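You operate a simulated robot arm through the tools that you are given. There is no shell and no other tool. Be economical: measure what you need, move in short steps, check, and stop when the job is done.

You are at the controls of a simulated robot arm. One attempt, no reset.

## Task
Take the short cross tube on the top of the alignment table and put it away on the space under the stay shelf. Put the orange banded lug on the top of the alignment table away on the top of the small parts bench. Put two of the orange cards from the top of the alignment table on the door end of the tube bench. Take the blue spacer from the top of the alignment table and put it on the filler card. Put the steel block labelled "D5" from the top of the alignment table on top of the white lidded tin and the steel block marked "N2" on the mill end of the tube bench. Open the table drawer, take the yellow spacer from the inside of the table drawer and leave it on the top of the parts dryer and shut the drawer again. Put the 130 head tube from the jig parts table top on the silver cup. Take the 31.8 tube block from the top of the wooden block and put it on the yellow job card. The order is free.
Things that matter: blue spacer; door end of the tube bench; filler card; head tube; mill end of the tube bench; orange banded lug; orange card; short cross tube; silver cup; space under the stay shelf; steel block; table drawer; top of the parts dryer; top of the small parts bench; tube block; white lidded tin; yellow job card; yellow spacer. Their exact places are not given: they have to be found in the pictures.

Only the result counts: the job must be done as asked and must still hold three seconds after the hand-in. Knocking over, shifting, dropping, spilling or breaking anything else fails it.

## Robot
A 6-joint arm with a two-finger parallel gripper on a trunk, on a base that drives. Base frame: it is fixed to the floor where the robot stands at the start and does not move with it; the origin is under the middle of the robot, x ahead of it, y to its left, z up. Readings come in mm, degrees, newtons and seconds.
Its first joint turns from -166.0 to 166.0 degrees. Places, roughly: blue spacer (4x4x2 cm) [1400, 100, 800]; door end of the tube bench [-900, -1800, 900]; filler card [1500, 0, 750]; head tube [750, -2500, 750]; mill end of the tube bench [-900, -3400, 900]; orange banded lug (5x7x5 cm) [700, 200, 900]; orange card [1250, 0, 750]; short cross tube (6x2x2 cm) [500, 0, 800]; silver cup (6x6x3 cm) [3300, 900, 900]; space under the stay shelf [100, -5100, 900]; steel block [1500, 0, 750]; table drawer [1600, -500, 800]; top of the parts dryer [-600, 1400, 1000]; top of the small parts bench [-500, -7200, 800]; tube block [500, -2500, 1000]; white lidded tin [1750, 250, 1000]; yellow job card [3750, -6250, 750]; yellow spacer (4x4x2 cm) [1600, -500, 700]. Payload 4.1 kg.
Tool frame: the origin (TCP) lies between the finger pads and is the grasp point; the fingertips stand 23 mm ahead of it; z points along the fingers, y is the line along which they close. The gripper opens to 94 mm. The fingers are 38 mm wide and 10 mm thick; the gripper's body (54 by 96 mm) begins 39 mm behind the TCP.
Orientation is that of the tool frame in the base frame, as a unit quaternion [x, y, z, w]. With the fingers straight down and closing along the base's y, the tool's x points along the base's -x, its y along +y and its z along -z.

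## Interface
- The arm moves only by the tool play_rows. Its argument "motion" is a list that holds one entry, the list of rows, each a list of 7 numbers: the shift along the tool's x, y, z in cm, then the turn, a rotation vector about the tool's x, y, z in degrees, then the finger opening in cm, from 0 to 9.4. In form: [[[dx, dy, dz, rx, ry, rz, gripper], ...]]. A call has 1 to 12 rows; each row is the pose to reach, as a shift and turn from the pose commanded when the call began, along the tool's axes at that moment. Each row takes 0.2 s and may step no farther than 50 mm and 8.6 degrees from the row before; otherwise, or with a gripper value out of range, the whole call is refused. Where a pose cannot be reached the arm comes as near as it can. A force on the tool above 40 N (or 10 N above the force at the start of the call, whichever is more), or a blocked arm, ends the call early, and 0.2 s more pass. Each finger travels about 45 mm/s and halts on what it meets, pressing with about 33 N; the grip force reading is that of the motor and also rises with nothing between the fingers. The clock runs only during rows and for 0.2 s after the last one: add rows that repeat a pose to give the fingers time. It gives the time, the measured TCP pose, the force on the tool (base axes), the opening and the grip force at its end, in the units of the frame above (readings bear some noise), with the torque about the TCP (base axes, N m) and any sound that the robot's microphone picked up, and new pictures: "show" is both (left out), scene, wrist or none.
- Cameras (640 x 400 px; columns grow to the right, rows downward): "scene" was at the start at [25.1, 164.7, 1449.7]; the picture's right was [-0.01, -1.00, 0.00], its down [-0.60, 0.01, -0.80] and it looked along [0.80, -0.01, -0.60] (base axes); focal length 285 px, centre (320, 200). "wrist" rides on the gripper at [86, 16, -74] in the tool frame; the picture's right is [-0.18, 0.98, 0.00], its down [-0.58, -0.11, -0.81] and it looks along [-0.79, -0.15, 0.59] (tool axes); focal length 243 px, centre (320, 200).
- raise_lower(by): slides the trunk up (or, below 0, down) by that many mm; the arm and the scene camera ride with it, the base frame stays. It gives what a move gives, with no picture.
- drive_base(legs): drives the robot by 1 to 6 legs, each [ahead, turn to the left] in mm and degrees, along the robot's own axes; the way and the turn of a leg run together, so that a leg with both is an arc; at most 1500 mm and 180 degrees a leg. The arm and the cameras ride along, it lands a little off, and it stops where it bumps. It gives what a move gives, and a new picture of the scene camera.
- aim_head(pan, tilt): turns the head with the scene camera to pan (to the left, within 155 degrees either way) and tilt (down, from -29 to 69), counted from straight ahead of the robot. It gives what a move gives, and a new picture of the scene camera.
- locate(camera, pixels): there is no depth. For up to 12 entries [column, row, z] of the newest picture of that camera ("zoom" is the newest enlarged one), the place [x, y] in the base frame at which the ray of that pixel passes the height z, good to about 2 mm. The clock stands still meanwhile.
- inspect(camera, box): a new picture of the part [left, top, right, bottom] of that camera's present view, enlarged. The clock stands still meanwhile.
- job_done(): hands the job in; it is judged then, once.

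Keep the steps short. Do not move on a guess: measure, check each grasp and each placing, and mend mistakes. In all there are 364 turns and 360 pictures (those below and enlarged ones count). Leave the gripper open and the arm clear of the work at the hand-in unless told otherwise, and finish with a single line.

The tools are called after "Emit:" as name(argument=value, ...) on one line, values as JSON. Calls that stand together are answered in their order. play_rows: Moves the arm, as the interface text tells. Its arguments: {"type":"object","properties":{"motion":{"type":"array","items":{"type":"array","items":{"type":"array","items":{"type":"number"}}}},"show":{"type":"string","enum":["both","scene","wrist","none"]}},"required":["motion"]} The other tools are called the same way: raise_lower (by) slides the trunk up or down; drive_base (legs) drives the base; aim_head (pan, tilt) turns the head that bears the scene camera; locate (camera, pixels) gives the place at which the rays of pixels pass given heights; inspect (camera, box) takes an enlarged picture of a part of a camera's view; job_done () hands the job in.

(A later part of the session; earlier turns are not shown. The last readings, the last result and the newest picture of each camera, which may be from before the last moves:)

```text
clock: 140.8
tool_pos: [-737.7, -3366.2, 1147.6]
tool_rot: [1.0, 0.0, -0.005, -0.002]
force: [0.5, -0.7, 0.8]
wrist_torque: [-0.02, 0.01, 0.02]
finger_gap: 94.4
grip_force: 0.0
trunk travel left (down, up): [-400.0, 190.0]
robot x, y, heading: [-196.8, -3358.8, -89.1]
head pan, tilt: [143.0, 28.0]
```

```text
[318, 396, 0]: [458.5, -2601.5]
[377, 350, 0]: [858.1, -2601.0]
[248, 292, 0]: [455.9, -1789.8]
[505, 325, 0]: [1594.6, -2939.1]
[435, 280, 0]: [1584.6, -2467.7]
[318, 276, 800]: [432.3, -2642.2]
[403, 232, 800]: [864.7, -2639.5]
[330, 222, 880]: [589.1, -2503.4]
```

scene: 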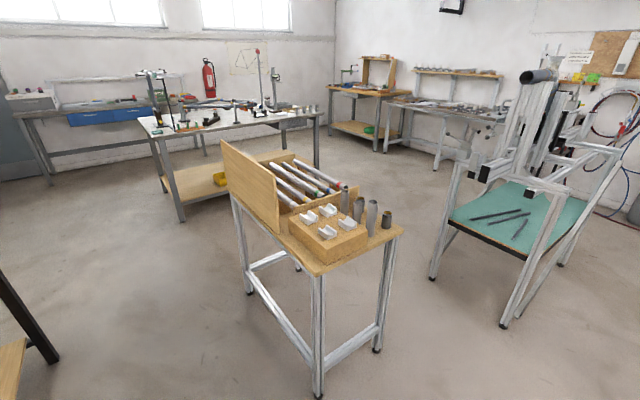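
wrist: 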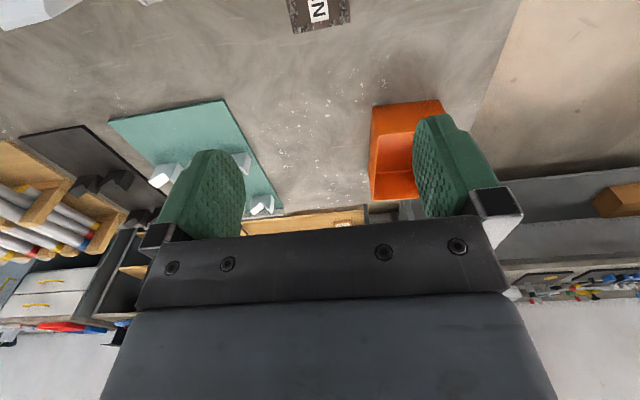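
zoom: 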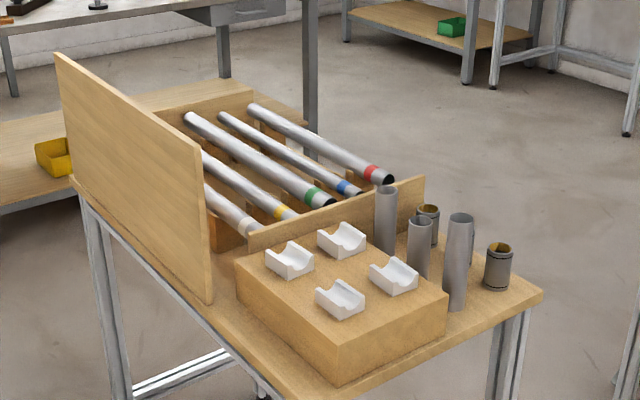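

Emit:
drive_base(legs=[[400, 15], [0, 74], [765, 0], [0, 90]])

Emit:
aim_head(pan=0, tilt=30)

```text
clock: 154.0
tool_pos: [1148.7, -3751.5, 1146.7]
tool_rot: [0.006, 1.0, -0.002, 0.006]
force: [0.3, 0.4, -0.4]
wrist_torque: [0.01, 0.0, 0.01]
finger_gap: 94.0
grip_force: 0.1
trunk travel left (down, up): [-400.0, 190.0]
robot x, y, heading: [613.0, -3753.7, 90.6]
head pan, tilt: [143.0, 28.0]
```

scene: 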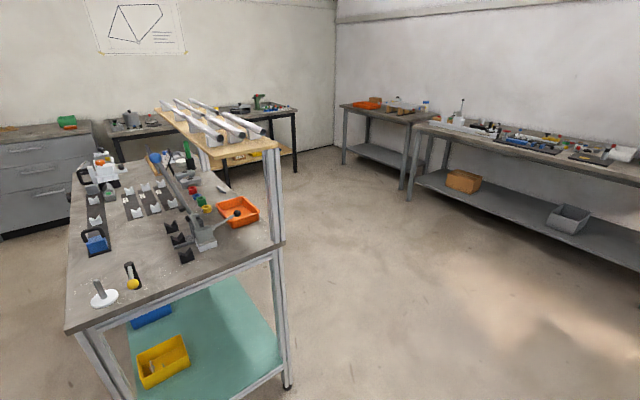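

```text
clock: 156.2
tool_pos: [1150.1, -3751.9, 1147.0]
tool_rot: [0.005, 1.0, -0.002, 0.006]
force: [-0.7, -0.1, 0.6]
wrist_torque: [0.0, 0.05, 0.04]
finger_gap: 93.8
grip_force: 0.0
trunk travel left (down, up): [-400.0, 190.0]
robot x, y, heading: [608.9, -3751.2, 90.4]
head pan, tilt: [0.0, 30.0]
```

scene: 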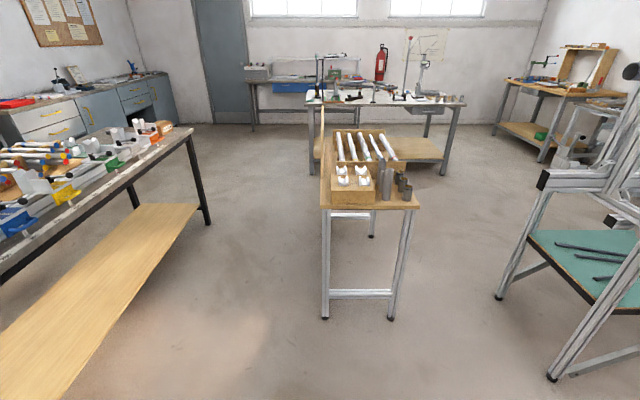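

Emit:
locate(camera="scene", pixels=[[325, 319, 0], [392, 318, 0], [322, 208, 800], [418, 206, 800]])

Emit:
inspect(camera="scene", box=[310, 120, 430, 210])

```text
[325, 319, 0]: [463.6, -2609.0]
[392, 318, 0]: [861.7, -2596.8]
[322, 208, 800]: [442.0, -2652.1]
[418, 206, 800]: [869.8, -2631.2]
```

```text
4.44 times, centred on (370, 165) of scene
```

zoom: 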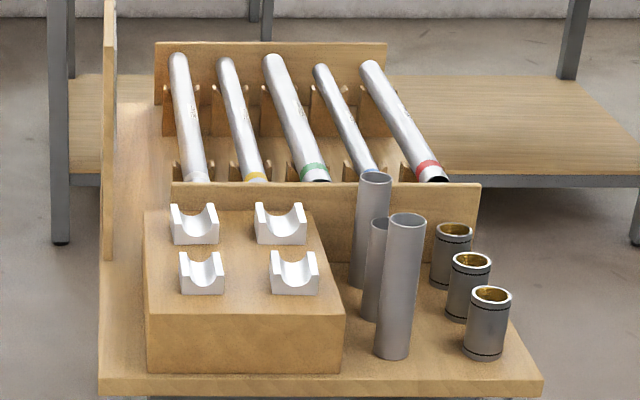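

Emit:
drive_base(legs=[[780, 0]])

Emit:
aim_head(pan=-25, tilt=50)

Emit:
inspect(camera="scene", box=[200, 60, 520, 260])

```text
clock: 160.3
tool_pos: [1141.1, -2989.9, 1146.8]
tool_rot: [0.003, 1.0, -0.001, 0.006]
force: [-0.5, 0.1, -0.2]
wrist_torque: [0.02, -0.01, -0.01]
finger_gap: 93.9
grip_force: 0.0
trunk travel left (down, up): [-400.0, 190.0]
robot x, y, heading: [599.8, -2997.5, 90.8]
head pan, tilt: [0.0, 30.0]
```

scene: 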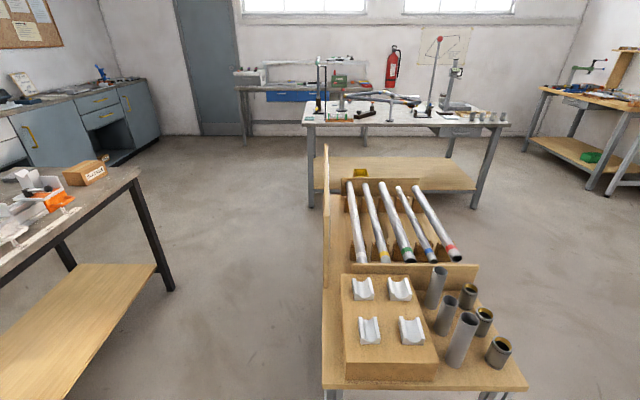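

```text
clock: 161.2
tool_pos: [1139.8, -2990.2, 1147.0]
tool_rot: [0.002, 1.0, -0.002, 0.006]
force: [-0.2, -0.1, -0.5]
wrist_torque: [0.0, -0.01, 0.03]
finger_gap: 94.2
grip_force: 0.0
trunk travel left (down, up): [-400.0, 190.0]
robot x, y, heading: [601.5, -2991.3, 91.2]
head pan, tilt: [-25.0, 50.0]
```

scene: 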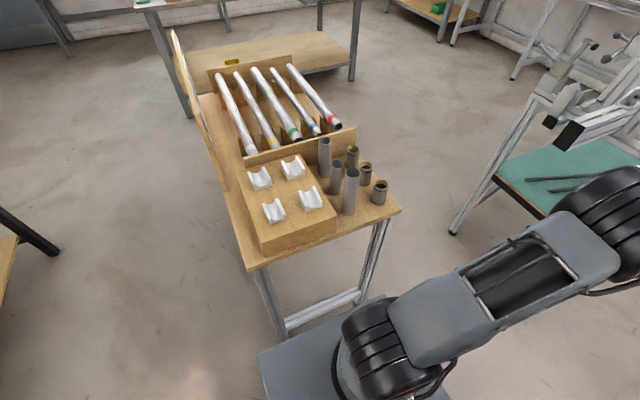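

```text
2.00 times, centred on (360, 160) of scene
```

zoom: 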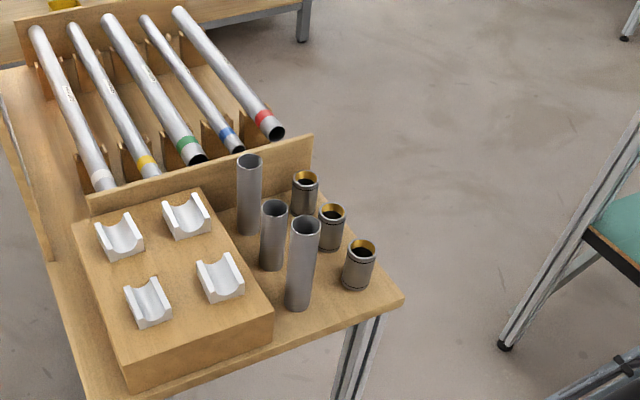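

Emit:
inspect(camera="scene", box=[245, 150, 325, 230])

Emit:
inspect(camera="scene", box=[310, 130, 400, 220])

Emit:
locate(camera="scene", pixels=[[400, 210, 800], [247, 270, 800], [272, 210, 880], [310, 197, 880], [292, 167, 880], [260, 177, 880], [345, 215, 800], [336, 192, 800]])

```text
5.00 times, centred on (285, 190) of scene
```

zoom: 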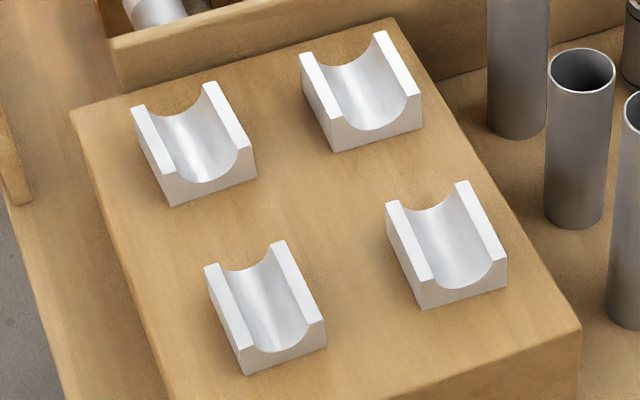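

```text
4.44 times, centred on (355, 175) of scene
```

zoom: 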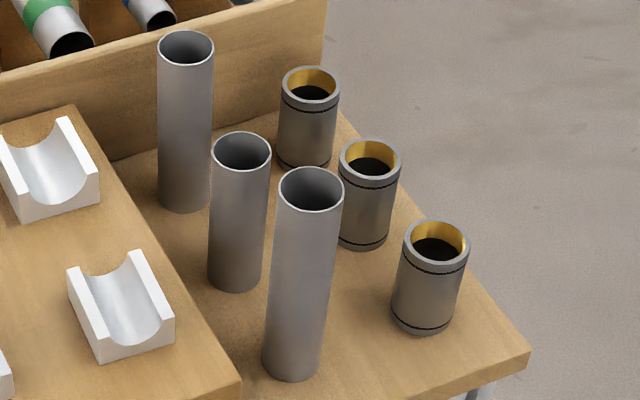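

```text
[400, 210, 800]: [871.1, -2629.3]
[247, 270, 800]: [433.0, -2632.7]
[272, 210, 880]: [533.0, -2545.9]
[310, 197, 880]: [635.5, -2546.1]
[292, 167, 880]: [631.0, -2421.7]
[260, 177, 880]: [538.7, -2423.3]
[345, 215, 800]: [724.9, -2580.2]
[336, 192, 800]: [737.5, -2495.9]
```

Emit:
play_rows(motion=[[[4.03, 1.74, 0, 0, 0, -2, 9.4], [8.18, 4.01, 0, 0, 0, -5, 9.4], [12.02, 6.65, 0, 0, 0, -9, 9.4], [13.09, 11.5, 0, 0, 0, -15.7, 9.4], [14.71, 16.2, 0, 0, 0, -22.4, 9.4], [16.86, 20.67, 0, 0, 0, -29.1, 9.4], [19.53, 24.86, 0, 0, 0, -35.8, 9.4], [22.67, 28.71, 0, 0, 0, -42.5, 9.4], [26.23, 32.17, 0, 0, 0, -49.2, 9.4], [30.17, 35.19, 0, 0, 0, -55.9, 9.4], [34.44, 37.73, 0, 0, 0, -62.6, 9.4], [38.98, 39.76, 0, 0, 0, -69.3, 9.4]]], show="wrist")

```text
clock: 163.8
tool_pos: [754.3, -2591.9, 1141.3]
tool_rot: [-0.568, 0.823, -0.006, 0.004]
force: [0.3, 0.0, 0.5]
wrist_torque: [-0.03, 0.02, 0.02]
finger_gap: 94.0
grip_force: 0.0
trunk travel left (down, up): [-400.0, 190.0]
robot x, y, heading: [601.7, -2995.2, 91.0]
head pan, tilt: [-25.0, 50.0]
```

wrist: 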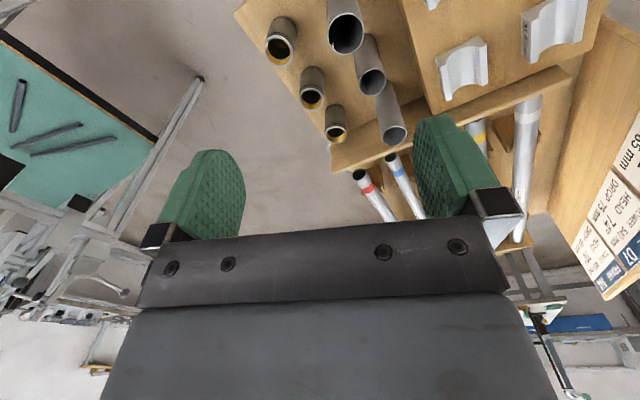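

Emit:
play_rows(motion=[[[2.3, 3.15, 0, 0, 0, -5.2, 9.4], [4.5, 6.3, 0, 0, 0, -10.4, 9.4], [6.8, 9.5, 0, 0, 0, -15.6, 9.4], [9.07, 12.6, 0, 0, 0, -20.8, 9.4], [9.07, 12.6, 0, 0, 0, -20.8, 9.4]]], show="wrist")

Emit:
inspect(camera="wrist", box=[200, 0, 480, 150])

```text
clock: 165.0
tool_pos: [601.2, -2628.9, 1137.2]
tool_rot: [-0.706, 0.708, -0.007, 0.005]
force: [-0.3, 0.0, 0.3]
wrist_torque: [-0.04, -0.01, 0.02]
finger_gap: 93.9
grip_force: 0.1
trunk travel left (down, up): [-400.0, 190.0]
robot x, y, heading: [605.5, -2991.7, 90.9]
head pan, tilt: [-25.0, 50.0]
```

wrist: 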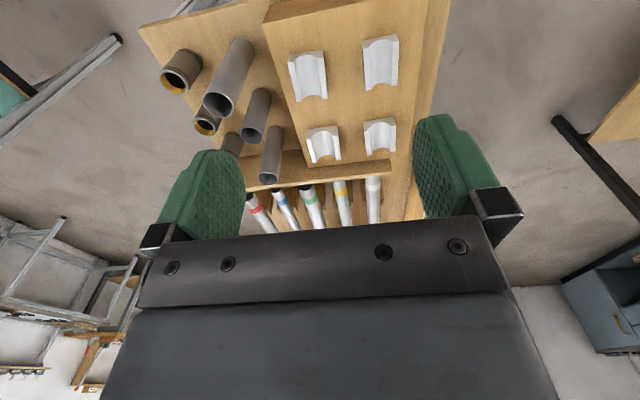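

```text
2.29 times, centred on (340, 75) of wrist
```

zoom: 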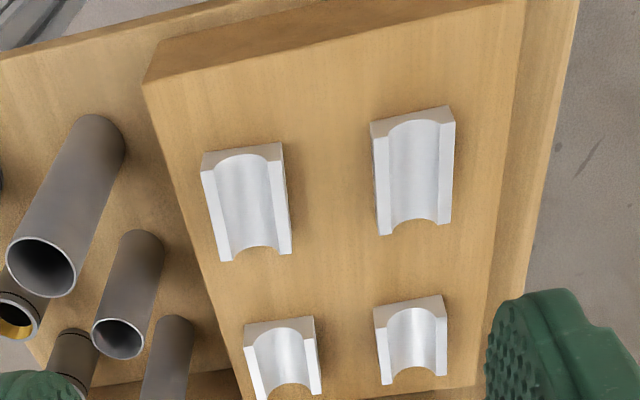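

Emit:
locate(camera="wrist", pixels=[[399, 33.5, 840], [399, 33.5, 900], [262, 34.5, 840], [262, 34.5, 900]])

Emit:
locate(camera="scene", pixels=[[269.6, 225, 840], [269.6, 225, 900], [262.5, 250, 840], [262.5, 250, 900], [337, 215.6, 840], [337, 215.6, 900]])

```text
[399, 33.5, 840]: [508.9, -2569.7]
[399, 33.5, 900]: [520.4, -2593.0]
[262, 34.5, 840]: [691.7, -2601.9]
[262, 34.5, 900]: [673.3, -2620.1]
```

```text
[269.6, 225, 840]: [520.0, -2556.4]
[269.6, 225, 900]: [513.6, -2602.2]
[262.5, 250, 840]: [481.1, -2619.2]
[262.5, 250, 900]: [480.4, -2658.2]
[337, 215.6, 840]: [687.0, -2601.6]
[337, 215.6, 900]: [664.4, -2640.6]
```

Emit:
play_rows(motion=[[[-2, 0.5, 4.2, 0, 0, 0, 9.4], [-4, 1, 8.4, 0, 0, 0, 9.4], [-6, 1.5, 12.5, 0, 0, 0, 9.4], [-6, 1.5, 12.5, 0, 0, 0, 9.4]]], show="wrist")

Emit:
inspect(camera="wrist", box=[240, 0, 450, 190])

```text
clock: 166.0
tool_pos: [586.5, -2569.2, 1015.1]
tool_rot: [-0.706, 0.708, -0.007, 0.003]
force: [-0.9, -0.7, 0.1]
wrist_torque: [-0.03, -0.02, 0.01]
finger_gap: 94.0
grip_force: 0.0
trunk travel left (down, up): [-400.0, 190.0]
robot x, y, heading: [595.4, -2995.7, 90.7]
head pan, tilt: [-25.0, 50.0]
```

wrist: 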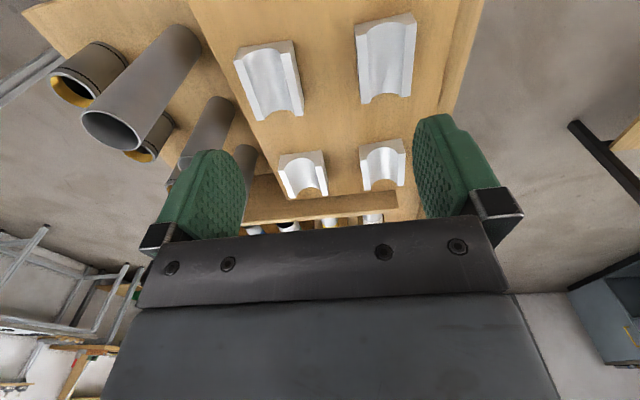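

```text
2.11 times, centred on (345, 95) of wrist
```

zoom: 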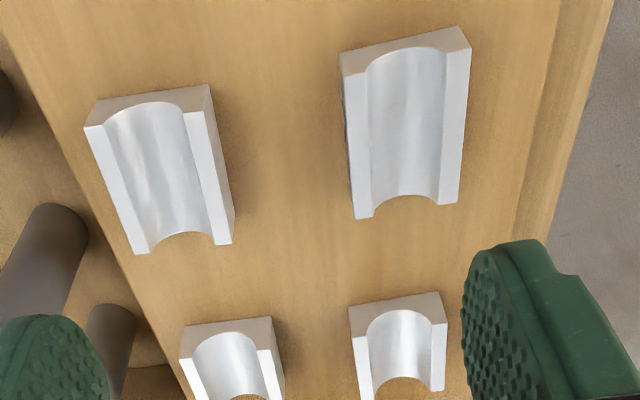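

Emit:
locate(camera="zoom", pixels=[[460, 27, 877], [470, 49, 900], [470, 49, 905], [340, 55, 877], [367, 71, 902], [445, 50, 902], [373, 208, 902], [437, 204, 902], [102, 122, 902], [185, 108, 902], [148, 249, 902], [210, 239, 902]])

Emit:
locate(camera="zoom", pixels=[[192, 345, 902], [257, 338, 902], [368, 326, 902], [431, 316, 902], [456, 203, 902], [360, 219, 902], [345, 74, 902], [135, 254, 902], [232, 244, 902], [85, 127, 902], [211, 108, 902]])

```text
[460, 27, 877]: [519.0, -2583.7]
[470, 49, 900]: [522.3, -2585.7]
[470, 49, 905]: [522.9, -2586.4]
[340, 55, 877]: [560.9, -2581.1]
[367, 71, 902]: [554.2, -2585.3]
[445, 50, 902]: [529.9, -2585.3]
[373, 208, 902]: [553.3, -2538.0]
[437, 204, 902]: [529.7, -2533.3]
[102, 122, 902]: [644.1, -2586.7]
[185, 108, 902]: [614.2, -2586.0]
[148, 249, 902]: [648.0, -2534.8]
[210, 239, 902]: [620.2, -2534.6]
```

```text
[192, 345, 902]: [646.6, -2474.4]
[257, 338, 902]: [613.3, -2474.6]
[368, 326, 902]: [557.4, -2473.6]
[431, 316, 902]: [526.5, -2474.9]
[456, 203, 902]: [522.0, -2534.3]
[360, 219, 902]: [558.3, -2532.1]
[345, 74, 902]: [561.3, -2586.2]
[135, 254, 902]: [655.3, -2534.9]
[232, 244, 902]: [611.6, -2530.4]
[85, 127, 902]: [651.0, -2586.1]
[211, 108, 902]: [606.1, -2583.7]
```

Groove widths order BL<BR<TL<TR suggests TL is the 31.8, but I want to see whether labels are on the back faces. I turn the hand around beyond the blocks to look back.

Emit:
play_rows(motion=[[[-1, 0, -0.5, 0, 0, 7.5, 9.4], [-2, 0, -1, 0, 0, 15, 9.4], [-3, 0, -1.5, 0, 0, 22.5, 9.4], [-4, 0, -2, 0, 0, 30, 9.4], [-5, 0, -2.5, 0, 0, 37.5, 9.4], [-6, 0, -3, 0, 0, 45, 9.4], [-7, 0, -3.5, 0, 0, 52.5, 9.4], [-8, 0, -4, 0, 0, 60, 9.4], [-9, 0, -4.5, 0, 0, 67.5, 9.4], [-10, 0, -5, 0, 0, 75, 9.4], [-11, 0, -5, 0, 0, 82.5, 9.4], [-12, 0, -5, 0, 0, 90, 9.4]]], show="wrist")

Emit:
inspect(camera="wrist", box=[260, 0, 640, 230])

```text
clock: 168.6
tool_pos: [589.4, -2449.0, 1063.3]
tool_rot: [0.003, 1.0, -0.002, 0.007]
force: [0.0, 0.3, 0.3]
wrist_torque: [0.0, -0.04, 0.03]
finger_gap: 94.2
grip_force: 0.1
trunk travel left (down, up): [-400.0, 190.0]
robot x, y, heading: [602.2, -2993.6, 90.8]
head pan, tilt: [-25.0, 50.0]
```

wrist: 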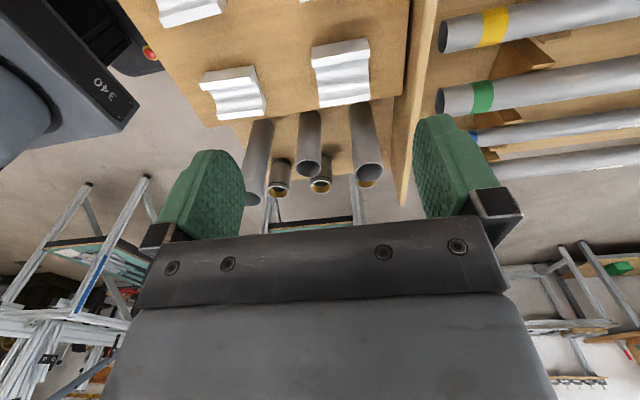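

```text
1.68 times, centred on (450, 115) of wrist
```

zoom: 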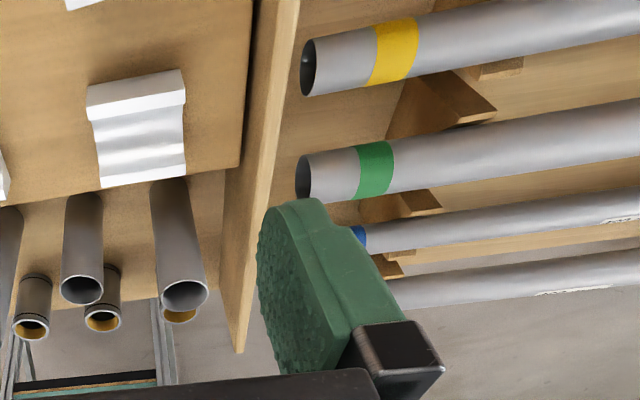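

Emit:
play_rows(motion=[[[0, 1, 0, 0, 0, 7.5, 9.4], [0, 2, 0, 0, 0, 15, 9.4], [0, 3, 0, 0, 0, 22.5, 9.4], [0, 4, 0, 0, 0, 30, 9.4], [0, 5, 0, 0, 0, 37.5, 9.4], [0, 6, 0, 0, 0, 45, 9.4], [0, 7, 0, 0, 0, 52.5, 9.4], [0, 8, 0, 0, 0, 60, 9.4], [0, 9, 0, 0, 0, 67.5, 9.4], [0, 10, 0, 0, 0, 75, 9.4], [0, 11, 0, 0, 0, 82.5, 9.4], [0, 12, 0, 0, 0, 90, 9.4]]], show="wrist")

Emit:
inspect(camera="wrist", box=[200, 0, 480, 180])

```text
clock: 171.2
tool_pos: [597.9, -2340.9, 1063.6]
tool_rot: [0.657, 0.754, 0.002, 0.007]
force: [-1.0, 0.4, 0.3]
wrist_torque: [-0.05, 0.03, 0.0]
finger_gap: 94.0
grip_force: 0.1
out of reach, approached as far as the arm can: row 11, 12
trunk travel left (down, up): [-400.0, 190.0]
robot x, y, heading: [598.2, -2995.1, 90.6]
head pan, tilt: [-25.0, 50.0]
```

wrist: 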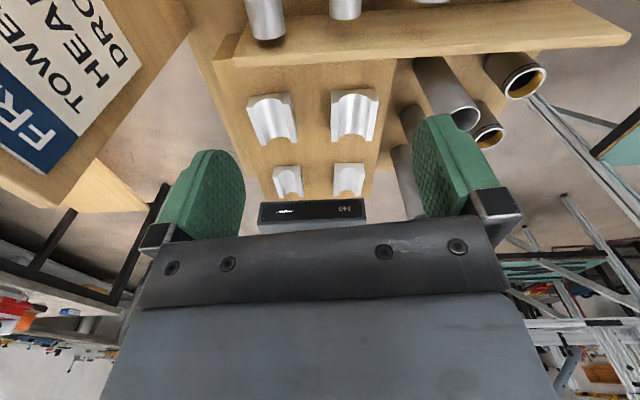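

```text
2.22 times, centred on (340, 90) of wrist
```

zoom: 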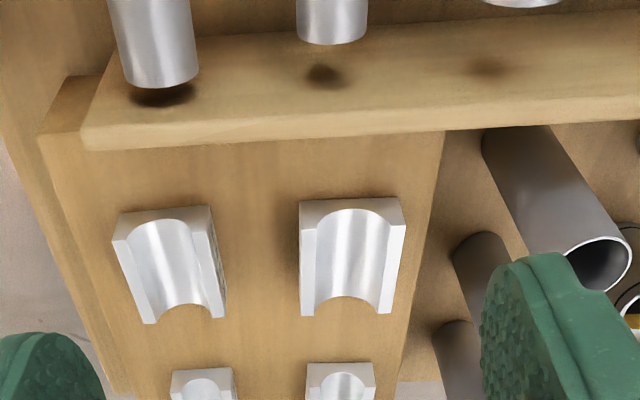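

Emit:
inspect(camera="wrist", box=[235, 75, 395, 175])

```text
4.00 times, centred on (315, 125) of wrist
```

zoom: 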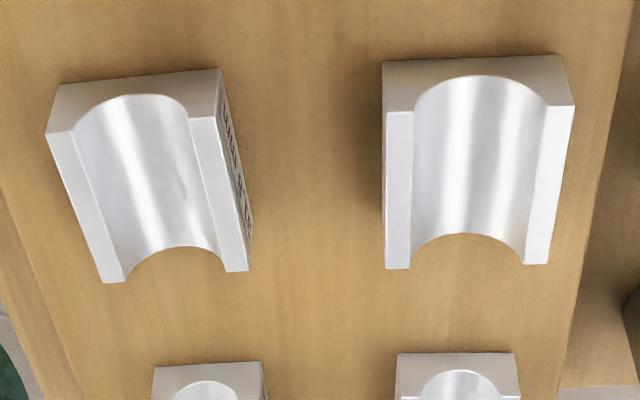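

Text is engraved on the +x faces. I turn the hand back the other way to look from the +x side.

Emit:
play_rows(motion=[[[-0.8, -0.1, 0, 0, 0, -8.3, 9.4], [-1.6, -0.2, 0, 0, 0, -16.6, 9.4], [-2.5, -0.3, 0, 0, 0, -25, 9.4], [-3.3, -0.5, 0, 0, 0, -33.3, 9.4], [-4.1, -0.6, 0, 0, 0, -41.6, 9.4], [-5, -0.7, 0, 0, 0, -50, 9.4], [-5.8, -0.8, 0, 0, 0, -58.3, 9.4], [-6.6, -0.9, 0, 0, 0, -66.6, 9.4], [-7.4, -1, 0, 0, 0, -75, 9.4], [-8.3, -1.1, 0, 0, 0, -83.3, 9.4], [-9.1, -1.2, 0, 0, 0, -91.6, 9.4], [-9.9, -1.4, 0, 0, 0, -99.8, 9.4]]], show="none")

```text
clock: 173.8
tool_pos: [595.8, -2442.5, 1063.8]
tool_rot: [-0.155, 0.988, -0.003, 0.005]
force: [-0.1, 0.1, 0.0]
wrist_torque: [-0.03, 0.01, 0.0]
finger_gap: 93.9
grip_force: 0.1
trunk travel left (down, up): [-400.0, 190.0]
robot x, y, heading: [601.5, -2994.2, 90.9]
head pan, tilt: [-25.0, 50.0]
```

Emit:
play_rows(motion=[[[-0.3, -0.6, 0, 0, 0, -8.3, 9.4], [-0.6, -1.2, 0, 0, 0, -16.6, 9.4], [-1, -1.9, 0, 0, 0, -25, 9.4], [-1.3, -2.5, 0, 0, 0, -33.3, 9.4], [-1.6, -3.1, 0, 0, 0, -41.6, 9.4], [-2, -3.8, 0, 0, 0, -50, 9.4], [-2.3, -4.4, 0, 0, 0, -58.3, 9.4], [-2.6, -5, 0, 0, 0, -66.6, 9.4], [-2.9, -5.7, 0, 0, 0, -75, 9.4], [-3.2, -6.3, 0, 0, 0, -83.3, 9.4], [-3.5, -6.9, 0, 0, 0, -91.6, 9.4], [-3.9, -7.55, 0, 0, 0, -99.8, 9.4]]], show="none")

```text
clock: 176.4
tool_pos: [656.8, -2501.2, 1064.1]
tool_rot: [0.856, -0.517, 0.006, -0.002]
force: [0.4, 0.7, -0.1]
wrist_torque: [-0.03, -0.04, 0.02]
finger_gap: 94.0
grip_force: 0.0
trunk travel left (down, up): [-400.0, 190.0]
robot x, y, heading: [604.5, -2995.0, 90.5]
head pan, tilt: [-25.0, 50.0]
```

Emit:
play_rows(motion=[[[0, 0, 0.5, 0, 0, -8, 9.4], [0, 0, 1, 0, 0, -16, 9.4], [0, 0, 1.5, 0, 0, -24, 9.4], [0, 0, 2, 0, 0, -32, 9.4], [0, 0, 2.5, 0, 0, -40, 9.4], [0, 0, 3, 0, 0, -48, 9.4], [0, 0, 3.5, 0, 0, -56, 9.4], [0, 0, 4, 0, 0, -62, 9.4], [0, 0, 4, 0, 0, -62, 9.4]]], show="wrist")

Emit:
inspect(camera="wrist", box=[220, 40, 460, 190])

```text
clock: 178.4
tool_pos: [655.9, -2500.7, 1023.0]
tool_rot: [1.0, -0.004, 0.007, 0.002]
force: [0.5, -0.3, 0.5]
wrist_torque: [0.01, 0.0, 0.0]
finger_gap: 93.8
grip_force: 0.0
trunk travel left (down, up): [-400.0, 190.0]
robot x, y, heading: [600.1, -2995.1, 90.6]
head pan, tilt: [-25.0, 50.0]
```

wrist: 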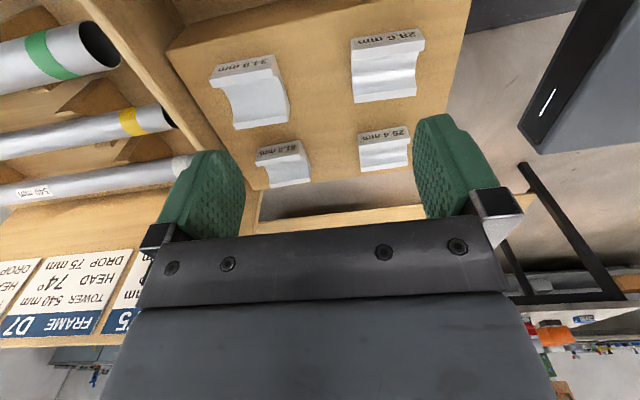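

```text
2.67 times, centred on (340, 115) of wrist
```

zoom: 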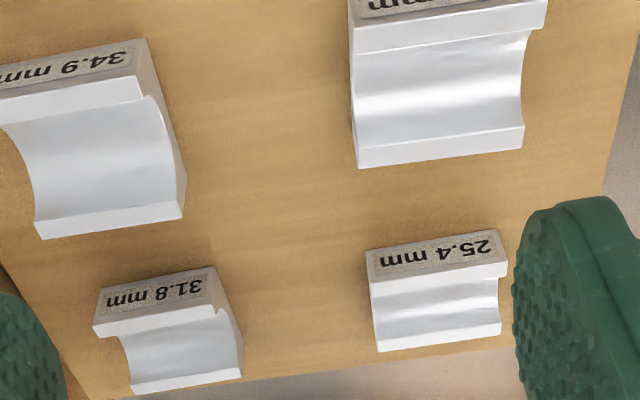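

Labels read: far left block (−x, +y) is the 31.8. I return the hand to ψ=90 above it.

Emit:
play_rows(motion=[[[-1, 0, 0, 0, 0, 8.2, 9.4], [-2, 0, 0, 0, 0, 16.4, 9.4], [-3, 0, 0, 0, 0, 24.6, 9], [-4, 0, 0, 0, 0, 32.8, 8.5], [-5, 0, 0, 0, 0, 41, 8], [-6, 0, 0, 0, 0, 49.2, 7.5], [-7, 0, 0, 0, 0, 57.4, 7], [-8, 0, 0, 0, 0, 65.6, 7], [-9, 0, 0, 0, 0, 73.8, 7], [-10.2, 0, 0, 0, 0, 82, 7], [-11.4, 0, 0, 0, 0, 90, 7], [-11.4, 0, 0, 0, 0, 90, 7]]], show="wrist")

Emit:
inspect(camera="wrist", box=[220, 0, 460, 150])

```text
clock: 181.0
tool_pos: [540.7, -2501.3, 1021.7]
tool_rot: [-0.703, 0.711, -0.005, 0.003]
force: [0.7, 0.0, -0.1]
wrist_torque: [-0.03, 0.01, 0.02]
finger_gap: 69.9
grip_force: 0.0
trunk travel left (down, up): [-400.0, 190.0]
robot x, y, heading: [602.2, -2996.3, 90.8]
head pan, tilt: [-25.0, 50.0]
```

wrist: 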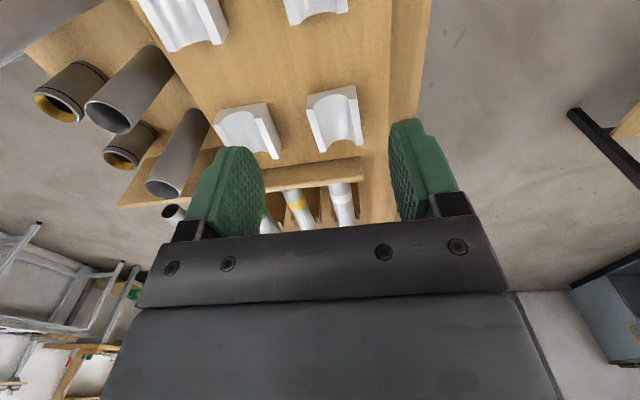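

```text
2.67 times, centred on (340, 75) of wrist
```

zoom: 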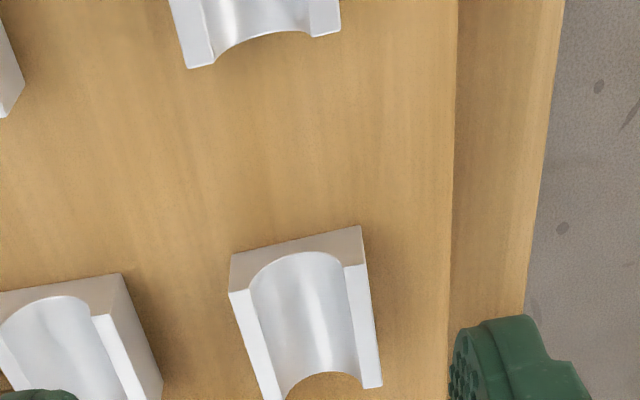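

Emit:
locate(camera="zoom", pixels=[[366, 264, 900], [228, 293, 900], [383, 386, 900], [266, 401, 900], [361, 227, 877], [231, 255, 877], [110, 316, 900], [162, 382, 890]])

```text
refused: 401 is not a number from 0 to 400
```

Emit:
locate(camera="zoom", pixels=[[366, 264, 900], [228, 293, 900], [383, 386, 900], [266, 399, 900], [361, 227, 877], [231, 255, 877], [110, 316, 900], [162, 382, 890]])

```text
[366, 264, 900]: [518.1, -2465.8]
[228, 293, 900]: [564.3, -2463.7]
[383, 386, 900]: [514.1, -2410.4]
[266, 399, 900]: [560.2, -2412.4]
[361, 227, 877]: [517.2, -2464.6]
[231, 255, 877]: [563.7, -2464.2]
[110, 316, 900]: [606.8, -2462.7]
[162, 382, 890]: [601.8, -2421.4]
```

Emit:
play_rows(motion=[[[-3.1, 0.1, 0, 0, 0, -2.5, 7], [-6.3, 0.25, 0, 0, 0, -5, 7], [-6.3, 0.25, 4, 0, 0, -5, 7], [-6.3, 0.25, 7, 0, 0, -5, 7], [-6.3, 0.25, 7, 0, 0, -5, 7]]], show="both")

```text
clock: 182.2
tool_pos: [541.4, -2437.7, 953.1]
tool_rot: [0.734, -0.679, 0.006, -0.003]
force: [0.2, -0.1, 0.2]
wrist_torque: [-0.02, 0.01, -0.01]
finger_gap: 70.0
grip_force: 0.1
trunk travel left (down, up): [-400.0, 190.0]
robot x, y, heading: [603.4, -2995.9, 90.7]
head pan, tilt: [-25.0, 50.0]
```

scene: 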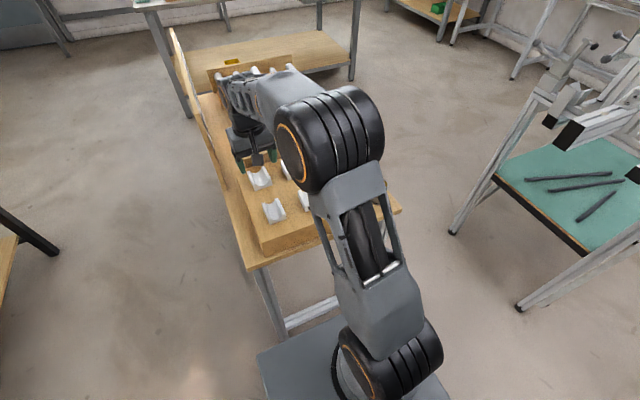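
wrist: 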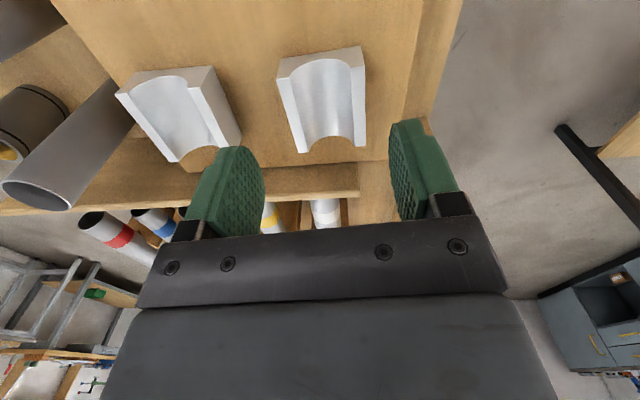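

Emit:
play_rows(motion=[[[0, 0, 2, 0, 0, 0, 7], [0, 0, 4, 0, 0, 0, 7], [0, 0, 4.8, 0, 0, 0, 7], [0, 0, 4.8, 0, 0, 0, 7]]], show="wrist")

```text
clock: 183.2
tool_pos: [540.2, -2436.8, 904.8]
tool_rot: [0.734, -0.679, 0.006, -0.003]
force: [0.1, -0.2, -0.3]
wrist_torque: [-0.03, 0.01, 0.0]
finger_gap: 69.9
grip_force: 0.1
trunk travel left (down, up): [-400.0, 190.0]
robot x, y, heading: [601.3, -2994.5, 90.8]
head pan, tilt: [-25.0, 50.0]
```

wrist: 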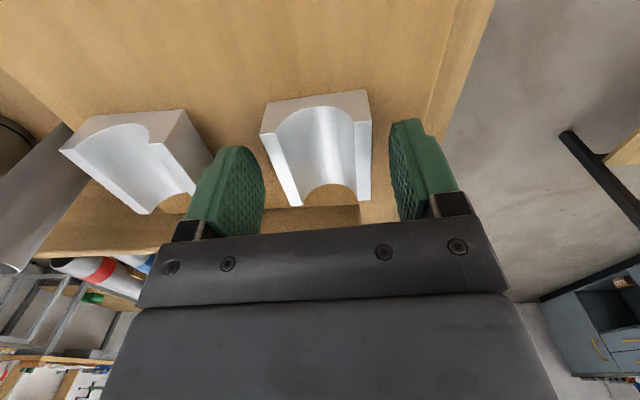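

Centred, now close and lift.

Emit:
play_rows(motion=[[[0, 0, 0, 0, 0, 0, 5], [0, 0, 0, 0, 0, 0, 3.5], [0, 0, 0, 0, 0, 0, 3.5], [0, 0, 0, 0, 0, 0, 3.5], [0, 0, -3, 0, 0, 0, 3.5], [0, 0, -7, 0, 0, 0, 3.5], [0, 0, -11, 0, 0, 0, 3.5], [0, 0, -15, 0, 0, 0, 3.5], [0, 0, -20, 0, 0, 0, 3.5], [0, 0, -25, 0, 0, 0, 3.5]]], show="wrist")

```text
clock: 185.4
tool_pos: [537.2, -2435.9, 1151.4]
tool_rot: [0.734, -0.679, 0.006, -0.002]
force: [0.1, 0.0, -1.2]
wrist_torque: [-0.04, 0.0, -0.02]
finger_gap: 47.9
grip_force: 33.0
trunk travel left (down, up): [-400.0, 190.0]
robot x, y, heading: [601.2, -2994.7, 90.9]
head pan, tilt: [-25.0, 50.0]
```

wrist: 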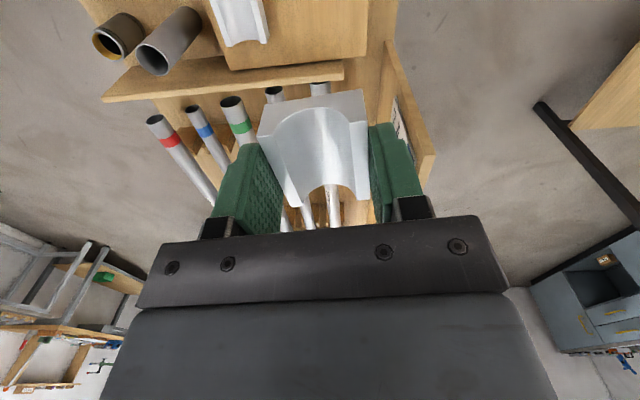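

Emit:
play_rows(motion=[[[4.6, -0.6, 0, 0, 0, 0, 3.5], [9.2, -1.3, 0, 0, 0, 0, 3.5], [13.8, -2, 0, 0, 0, 0, 3.5], [18.3, -2.6, 0, 0, 0, 0, 3.5]]], show="none")

Emit:
aim_head(pan=-137, tilt=20)

Emit:
aim_head(pan=-90, tilt=25)

```text
clock: 186.4
tool_pos: [579.2, -2617.0, 1154.0]
tool_rot: [0.734, -0.679, 0.006, -0.003]
force: [0.0, 0.5, -0.1]
wrist_torque: [0.02, -0.02, 0.0]
finger_gap: 47.8
grip_force: 33.3
trunk travel left (down, up): [-400.0, 190.0]
robot x, y, heading: [601.8, -2994.0, 90.8]
head pan, tilt: [-25.0, 50.0]
```

```text
clock: 188.3
tool_pos: [579.6, -2615.8, 1154.7]
tool_rot: [0.735, -0.678, 0.006, -0.002]
force: [1.0, -1.7, -1.7]
wrist_torque: [-0.02, 0.0, 0.01]
finger_gap: 47.9
grip_force: 33.6
trunk travel left (down, up): [-400.0, 190.0]
robot x, y, heading: [597.7, -2994.3, 90.9]
head pan, tilt: [-137.0, 20.0]
```

scene: 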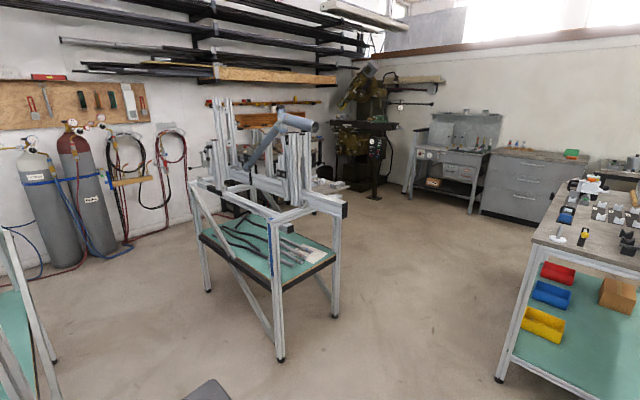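

```text
clock: 189.5
tool_pos: [579.5, -2616.4, 1152.8]
tool_rot: [0.735, -0.678, 0.006, -0.003]
force: [-1.0, -0.6, -1.7]
wrist_torque: [-0.01, -0.02, 0.01]
finger_gap: 48.0
grip_force: 33.3
trunk travel left (down, up): [-400.0, 190.0]
robot x, y, heading: [602.4, -2995.4, 90.7]
head pan, tilt: [-90.0, 25.0]
```

scene: 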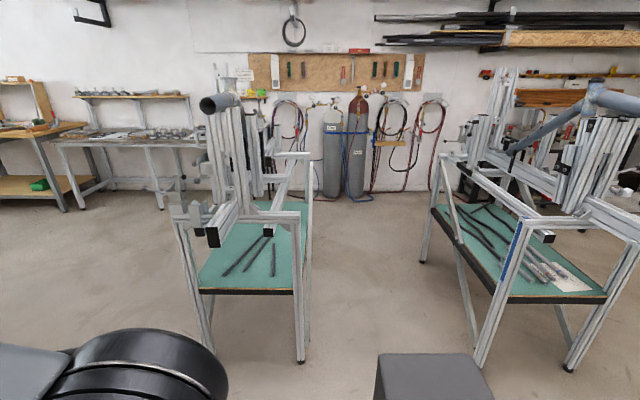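

Emit:
aim_head(pan=-137, tilt=20)

Emit:
inspect(camera="scene", box=[200, 60, 520, 260])

Emit:
locate(camera="scene", pixels=[[281, 360, 0], [208, 290, 0], [334, 317, 0], [498, 380, 0], [374, 197, 0], [408, 194, 0], [470, 213, 0]])

```text
clock: 190.6
tool_pos: [579.2, -2617.0, 1153.8]
tool_rot: [0.734, -0.679, 0.006, -0.002]
force: [-0.5, 0.7, -1.4]
wrist_torque: [-0.02, 0.0, 0.02]
finger_gap: 47.8
grip_force: 32.9
trunk travel left (down, up): [-400.0, 190.0]
robot x, y, heading: [602.3, -2991.4, 90.8]
head pan, tilt: [-137.0, 20.0]
```

scene: 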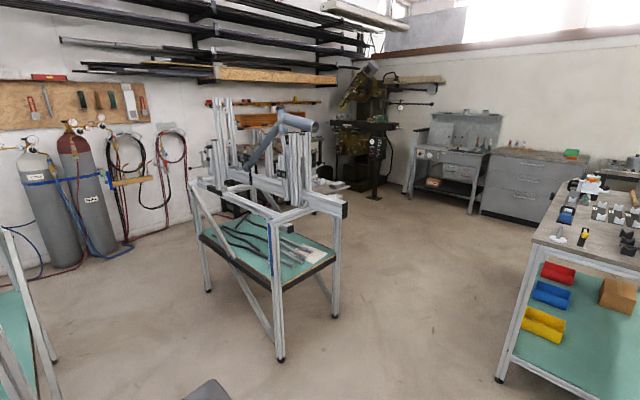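

```text
2.00 times, centred on (360, 160) of scene
```

zoom: 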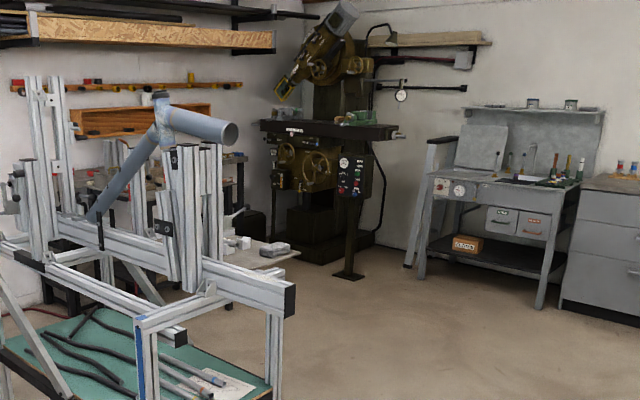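

```text
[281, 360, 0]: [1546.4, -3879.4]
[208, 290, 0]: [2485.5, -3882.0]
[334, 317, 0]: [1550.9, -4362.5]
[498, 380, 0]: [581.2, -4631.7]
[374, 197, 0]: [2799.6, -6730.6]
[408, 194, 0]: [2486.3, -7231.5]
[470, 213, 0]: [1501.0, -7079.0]
```

Emit:
drive_base(legs=[[-380, 0], [0, -162.5], [820, 0], [820, 0], [0, 50]])

Emit:
aim_head(pan=-5, tilt=15)

Emit:
inspect(camera="scene", box=[160, 100, 480, 300])

```text
clock: 210.1
tool_pos: [1486.4, -5089.0, 1154.1]
tool_rot: [0.158, 0.987, -0.006, -0.004]
force: [0.4, 0.0, -1.8]
wrist_torque: [-0.03, 0.0, -0.03]
finger_gap: 47.9
grip_force: 33.4
trunk travel left (down, up): [-400.0, 190.0]
robot x, y, heading: [1129.5, -4965.9, -21.9]
head pan, tilt: [-137.0, 20.0]
```

scene: 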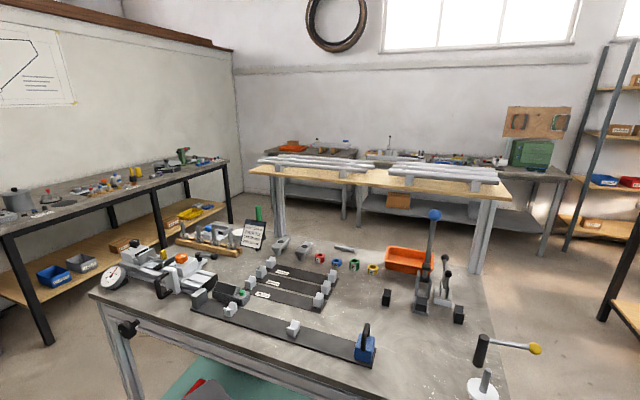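

```text
clock: 212.2
tool_pos: [1487.2, -5088.7, 1152.8]
tool_rot: [0.157, 0.988, -0.005, -0.003]
force: [-0.5, -0.3, -1.1]
wrist_torque: [0.0, 0.0, 0.02]
finger_gap: 48.1
grip_force: 32.7
trunk travel left (down, up): [-400.0, 190.0]
robot x, y, heading: [1128.8, -4963.3, -22.0]
head pan, tilt: [-5.0, 15.0]
```

scene: 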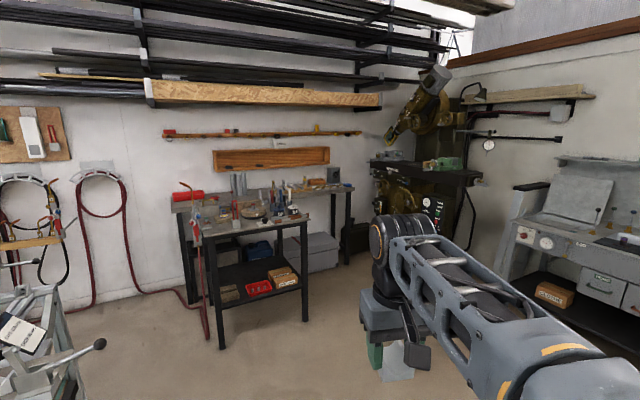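

```text
2.00 times, centred on (320, 200) of scene
```

zoom: 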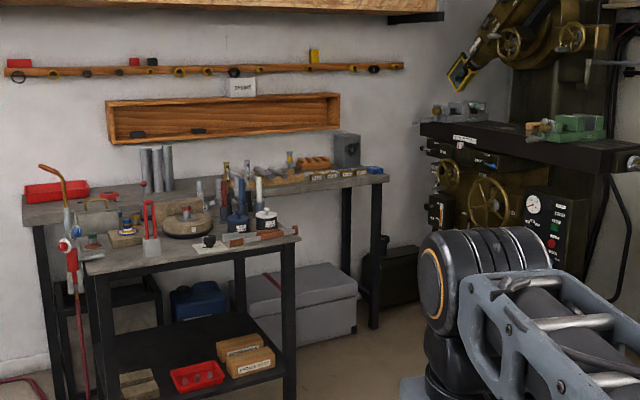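

Emit:
locate(camera="scene", pixels=[[306, 322, 0], [220, 350, 0], [346, 264, 0], [390, 375, 0], [308, 225, 850], [215, 240, 850]])

Emit:
drive_base(legs=[[900, 0]])

Emit:
aim_head(pan=-5, tilt=28)

Emit:
inspect(camera="scene", box=[160, 60, 400, 210])

```text
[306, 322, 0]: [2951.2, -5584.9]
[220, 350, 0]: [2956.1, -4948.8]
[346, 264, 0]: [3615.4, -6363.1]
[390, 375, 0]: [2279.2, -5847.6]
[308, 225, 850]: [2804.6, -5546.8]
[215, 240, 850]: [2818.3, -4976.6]
```

```text
clock: 217.0
tool_pos: [2326.6, -5442.3, 1154.8]
tool_rot: [0.167, 0.986, -0.005, -0.003]
force: [-0.7, -1.3, -0.3]
wrist_torque: [-0.01, -0.02, 0.0]
finger_gap: 48.1
grip_force: 33.2
trunk travel left (down, up): [-400.0, 190.0]
robot x, y, heading: [1971.9, -5313.3, -23.2]
head pan, tilt: [-5.0, 15.0]
```

scene: 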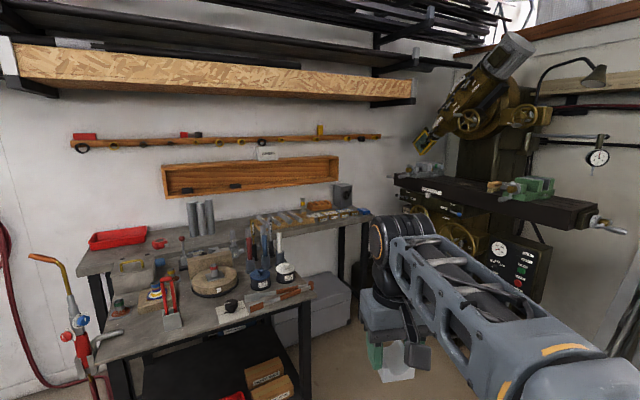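

```text
clock: 217.8
tool_pos: [2328.5, -5442.4, 1154.2]
tool_rot: [0.167, 0.986, -0.006, -0.004]
force: [0.1, 0.4, -1.2]
wrist_torque: [0.01, 0.0, -0.02]
finger_gap: 47.8
grip_force: 33.1
trunk travel left (down, up): [-400.0, 190.0]
robot x, y, heading: [1975.4, -5311.3, -22.8]
head pan, tilt: [-5.0, 28.0]
```

scene: 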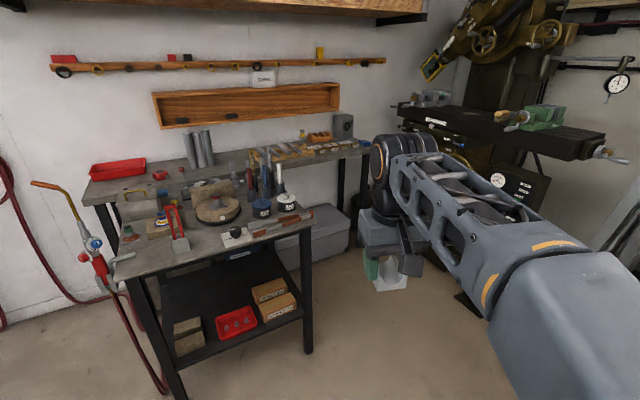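

```text
2.67 times, centred on (280, 135) of scene
```

zoom: 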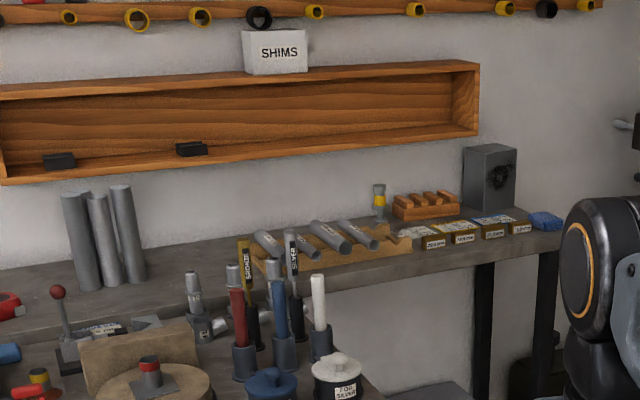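

Emit:
inspect(camera="scene", box=[300, 120, 380, 170])

Emit:
locate(camera="scene", pixels=[[337, 145, 850], [365, 145, 850], [90, 205, 850], [370, 152, 850], [308, 350, 0], [180, 398, 0]])

```text
8.00 times, centred on (340, 145) of scene
```

zoom: 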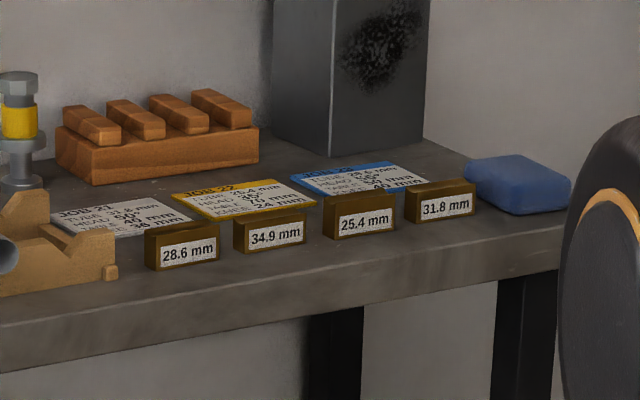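

```text
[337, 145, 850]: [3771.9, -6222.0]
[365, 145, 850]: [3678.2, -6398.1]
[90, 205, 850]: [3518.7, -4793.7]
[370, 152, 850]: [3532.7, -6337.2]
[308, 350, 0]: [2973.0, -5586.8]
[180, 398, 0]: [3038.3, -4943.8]
```

Emit:
aim_head(pan=-35, tilt=28)

Emit:
locate(camera="scene", pixels=[[240, 282, 0], [320, 200, 0], [400, 300, 0]])

```text
clock: 218.7
tool_pos: [2327.6, -5441.4, 1154.9]
tool_rot: [0.167, 0.986, -0.006, -0.004]
force: [-0.1, 0.4, -0.9]
wrist_torque: [0.0, 0.03, -0.02]
finger_gap: 47.7
grip_force: 33.1
trunk travel left (down, up): [-400.0, 190.0]
robot x, y, heading: [1974.4, -5311.8, -22.7]
head pan, tilt: [-35.0, 28.0]
```

scene: 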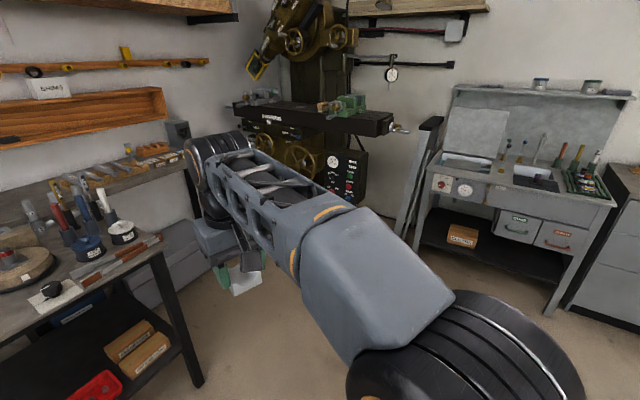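

```text
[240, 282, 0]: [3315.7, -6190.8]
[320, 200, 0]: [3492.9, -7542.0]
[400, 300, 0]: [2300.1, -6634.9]
```

Emit:
locate(camera="scene", pixels=[[235, 112, 1000], [385, 133, 1000], [345, 195, 600], [410, 130, 1000], [355, 205, 0]])

Emit:
inspect(camera="scene", box=[180, 60, 440, 260])

```text
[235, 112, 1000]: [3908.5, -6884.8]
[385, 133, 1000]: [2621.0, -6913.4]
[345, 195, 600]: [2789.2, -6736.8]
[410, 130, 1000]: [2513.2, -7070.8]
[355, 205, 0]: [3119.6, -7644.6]
```

```text
2.00 times, centred on (310, 160) of scene
```

zoom: 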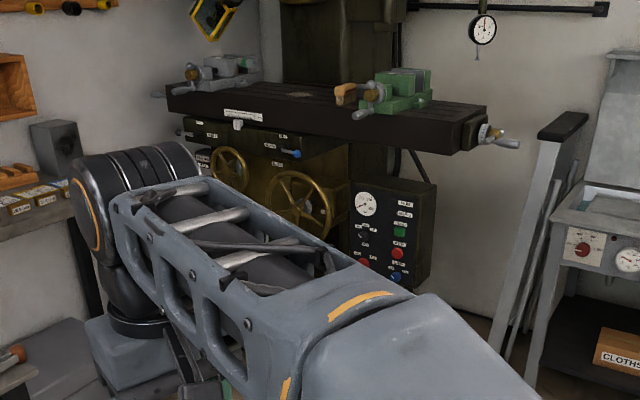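

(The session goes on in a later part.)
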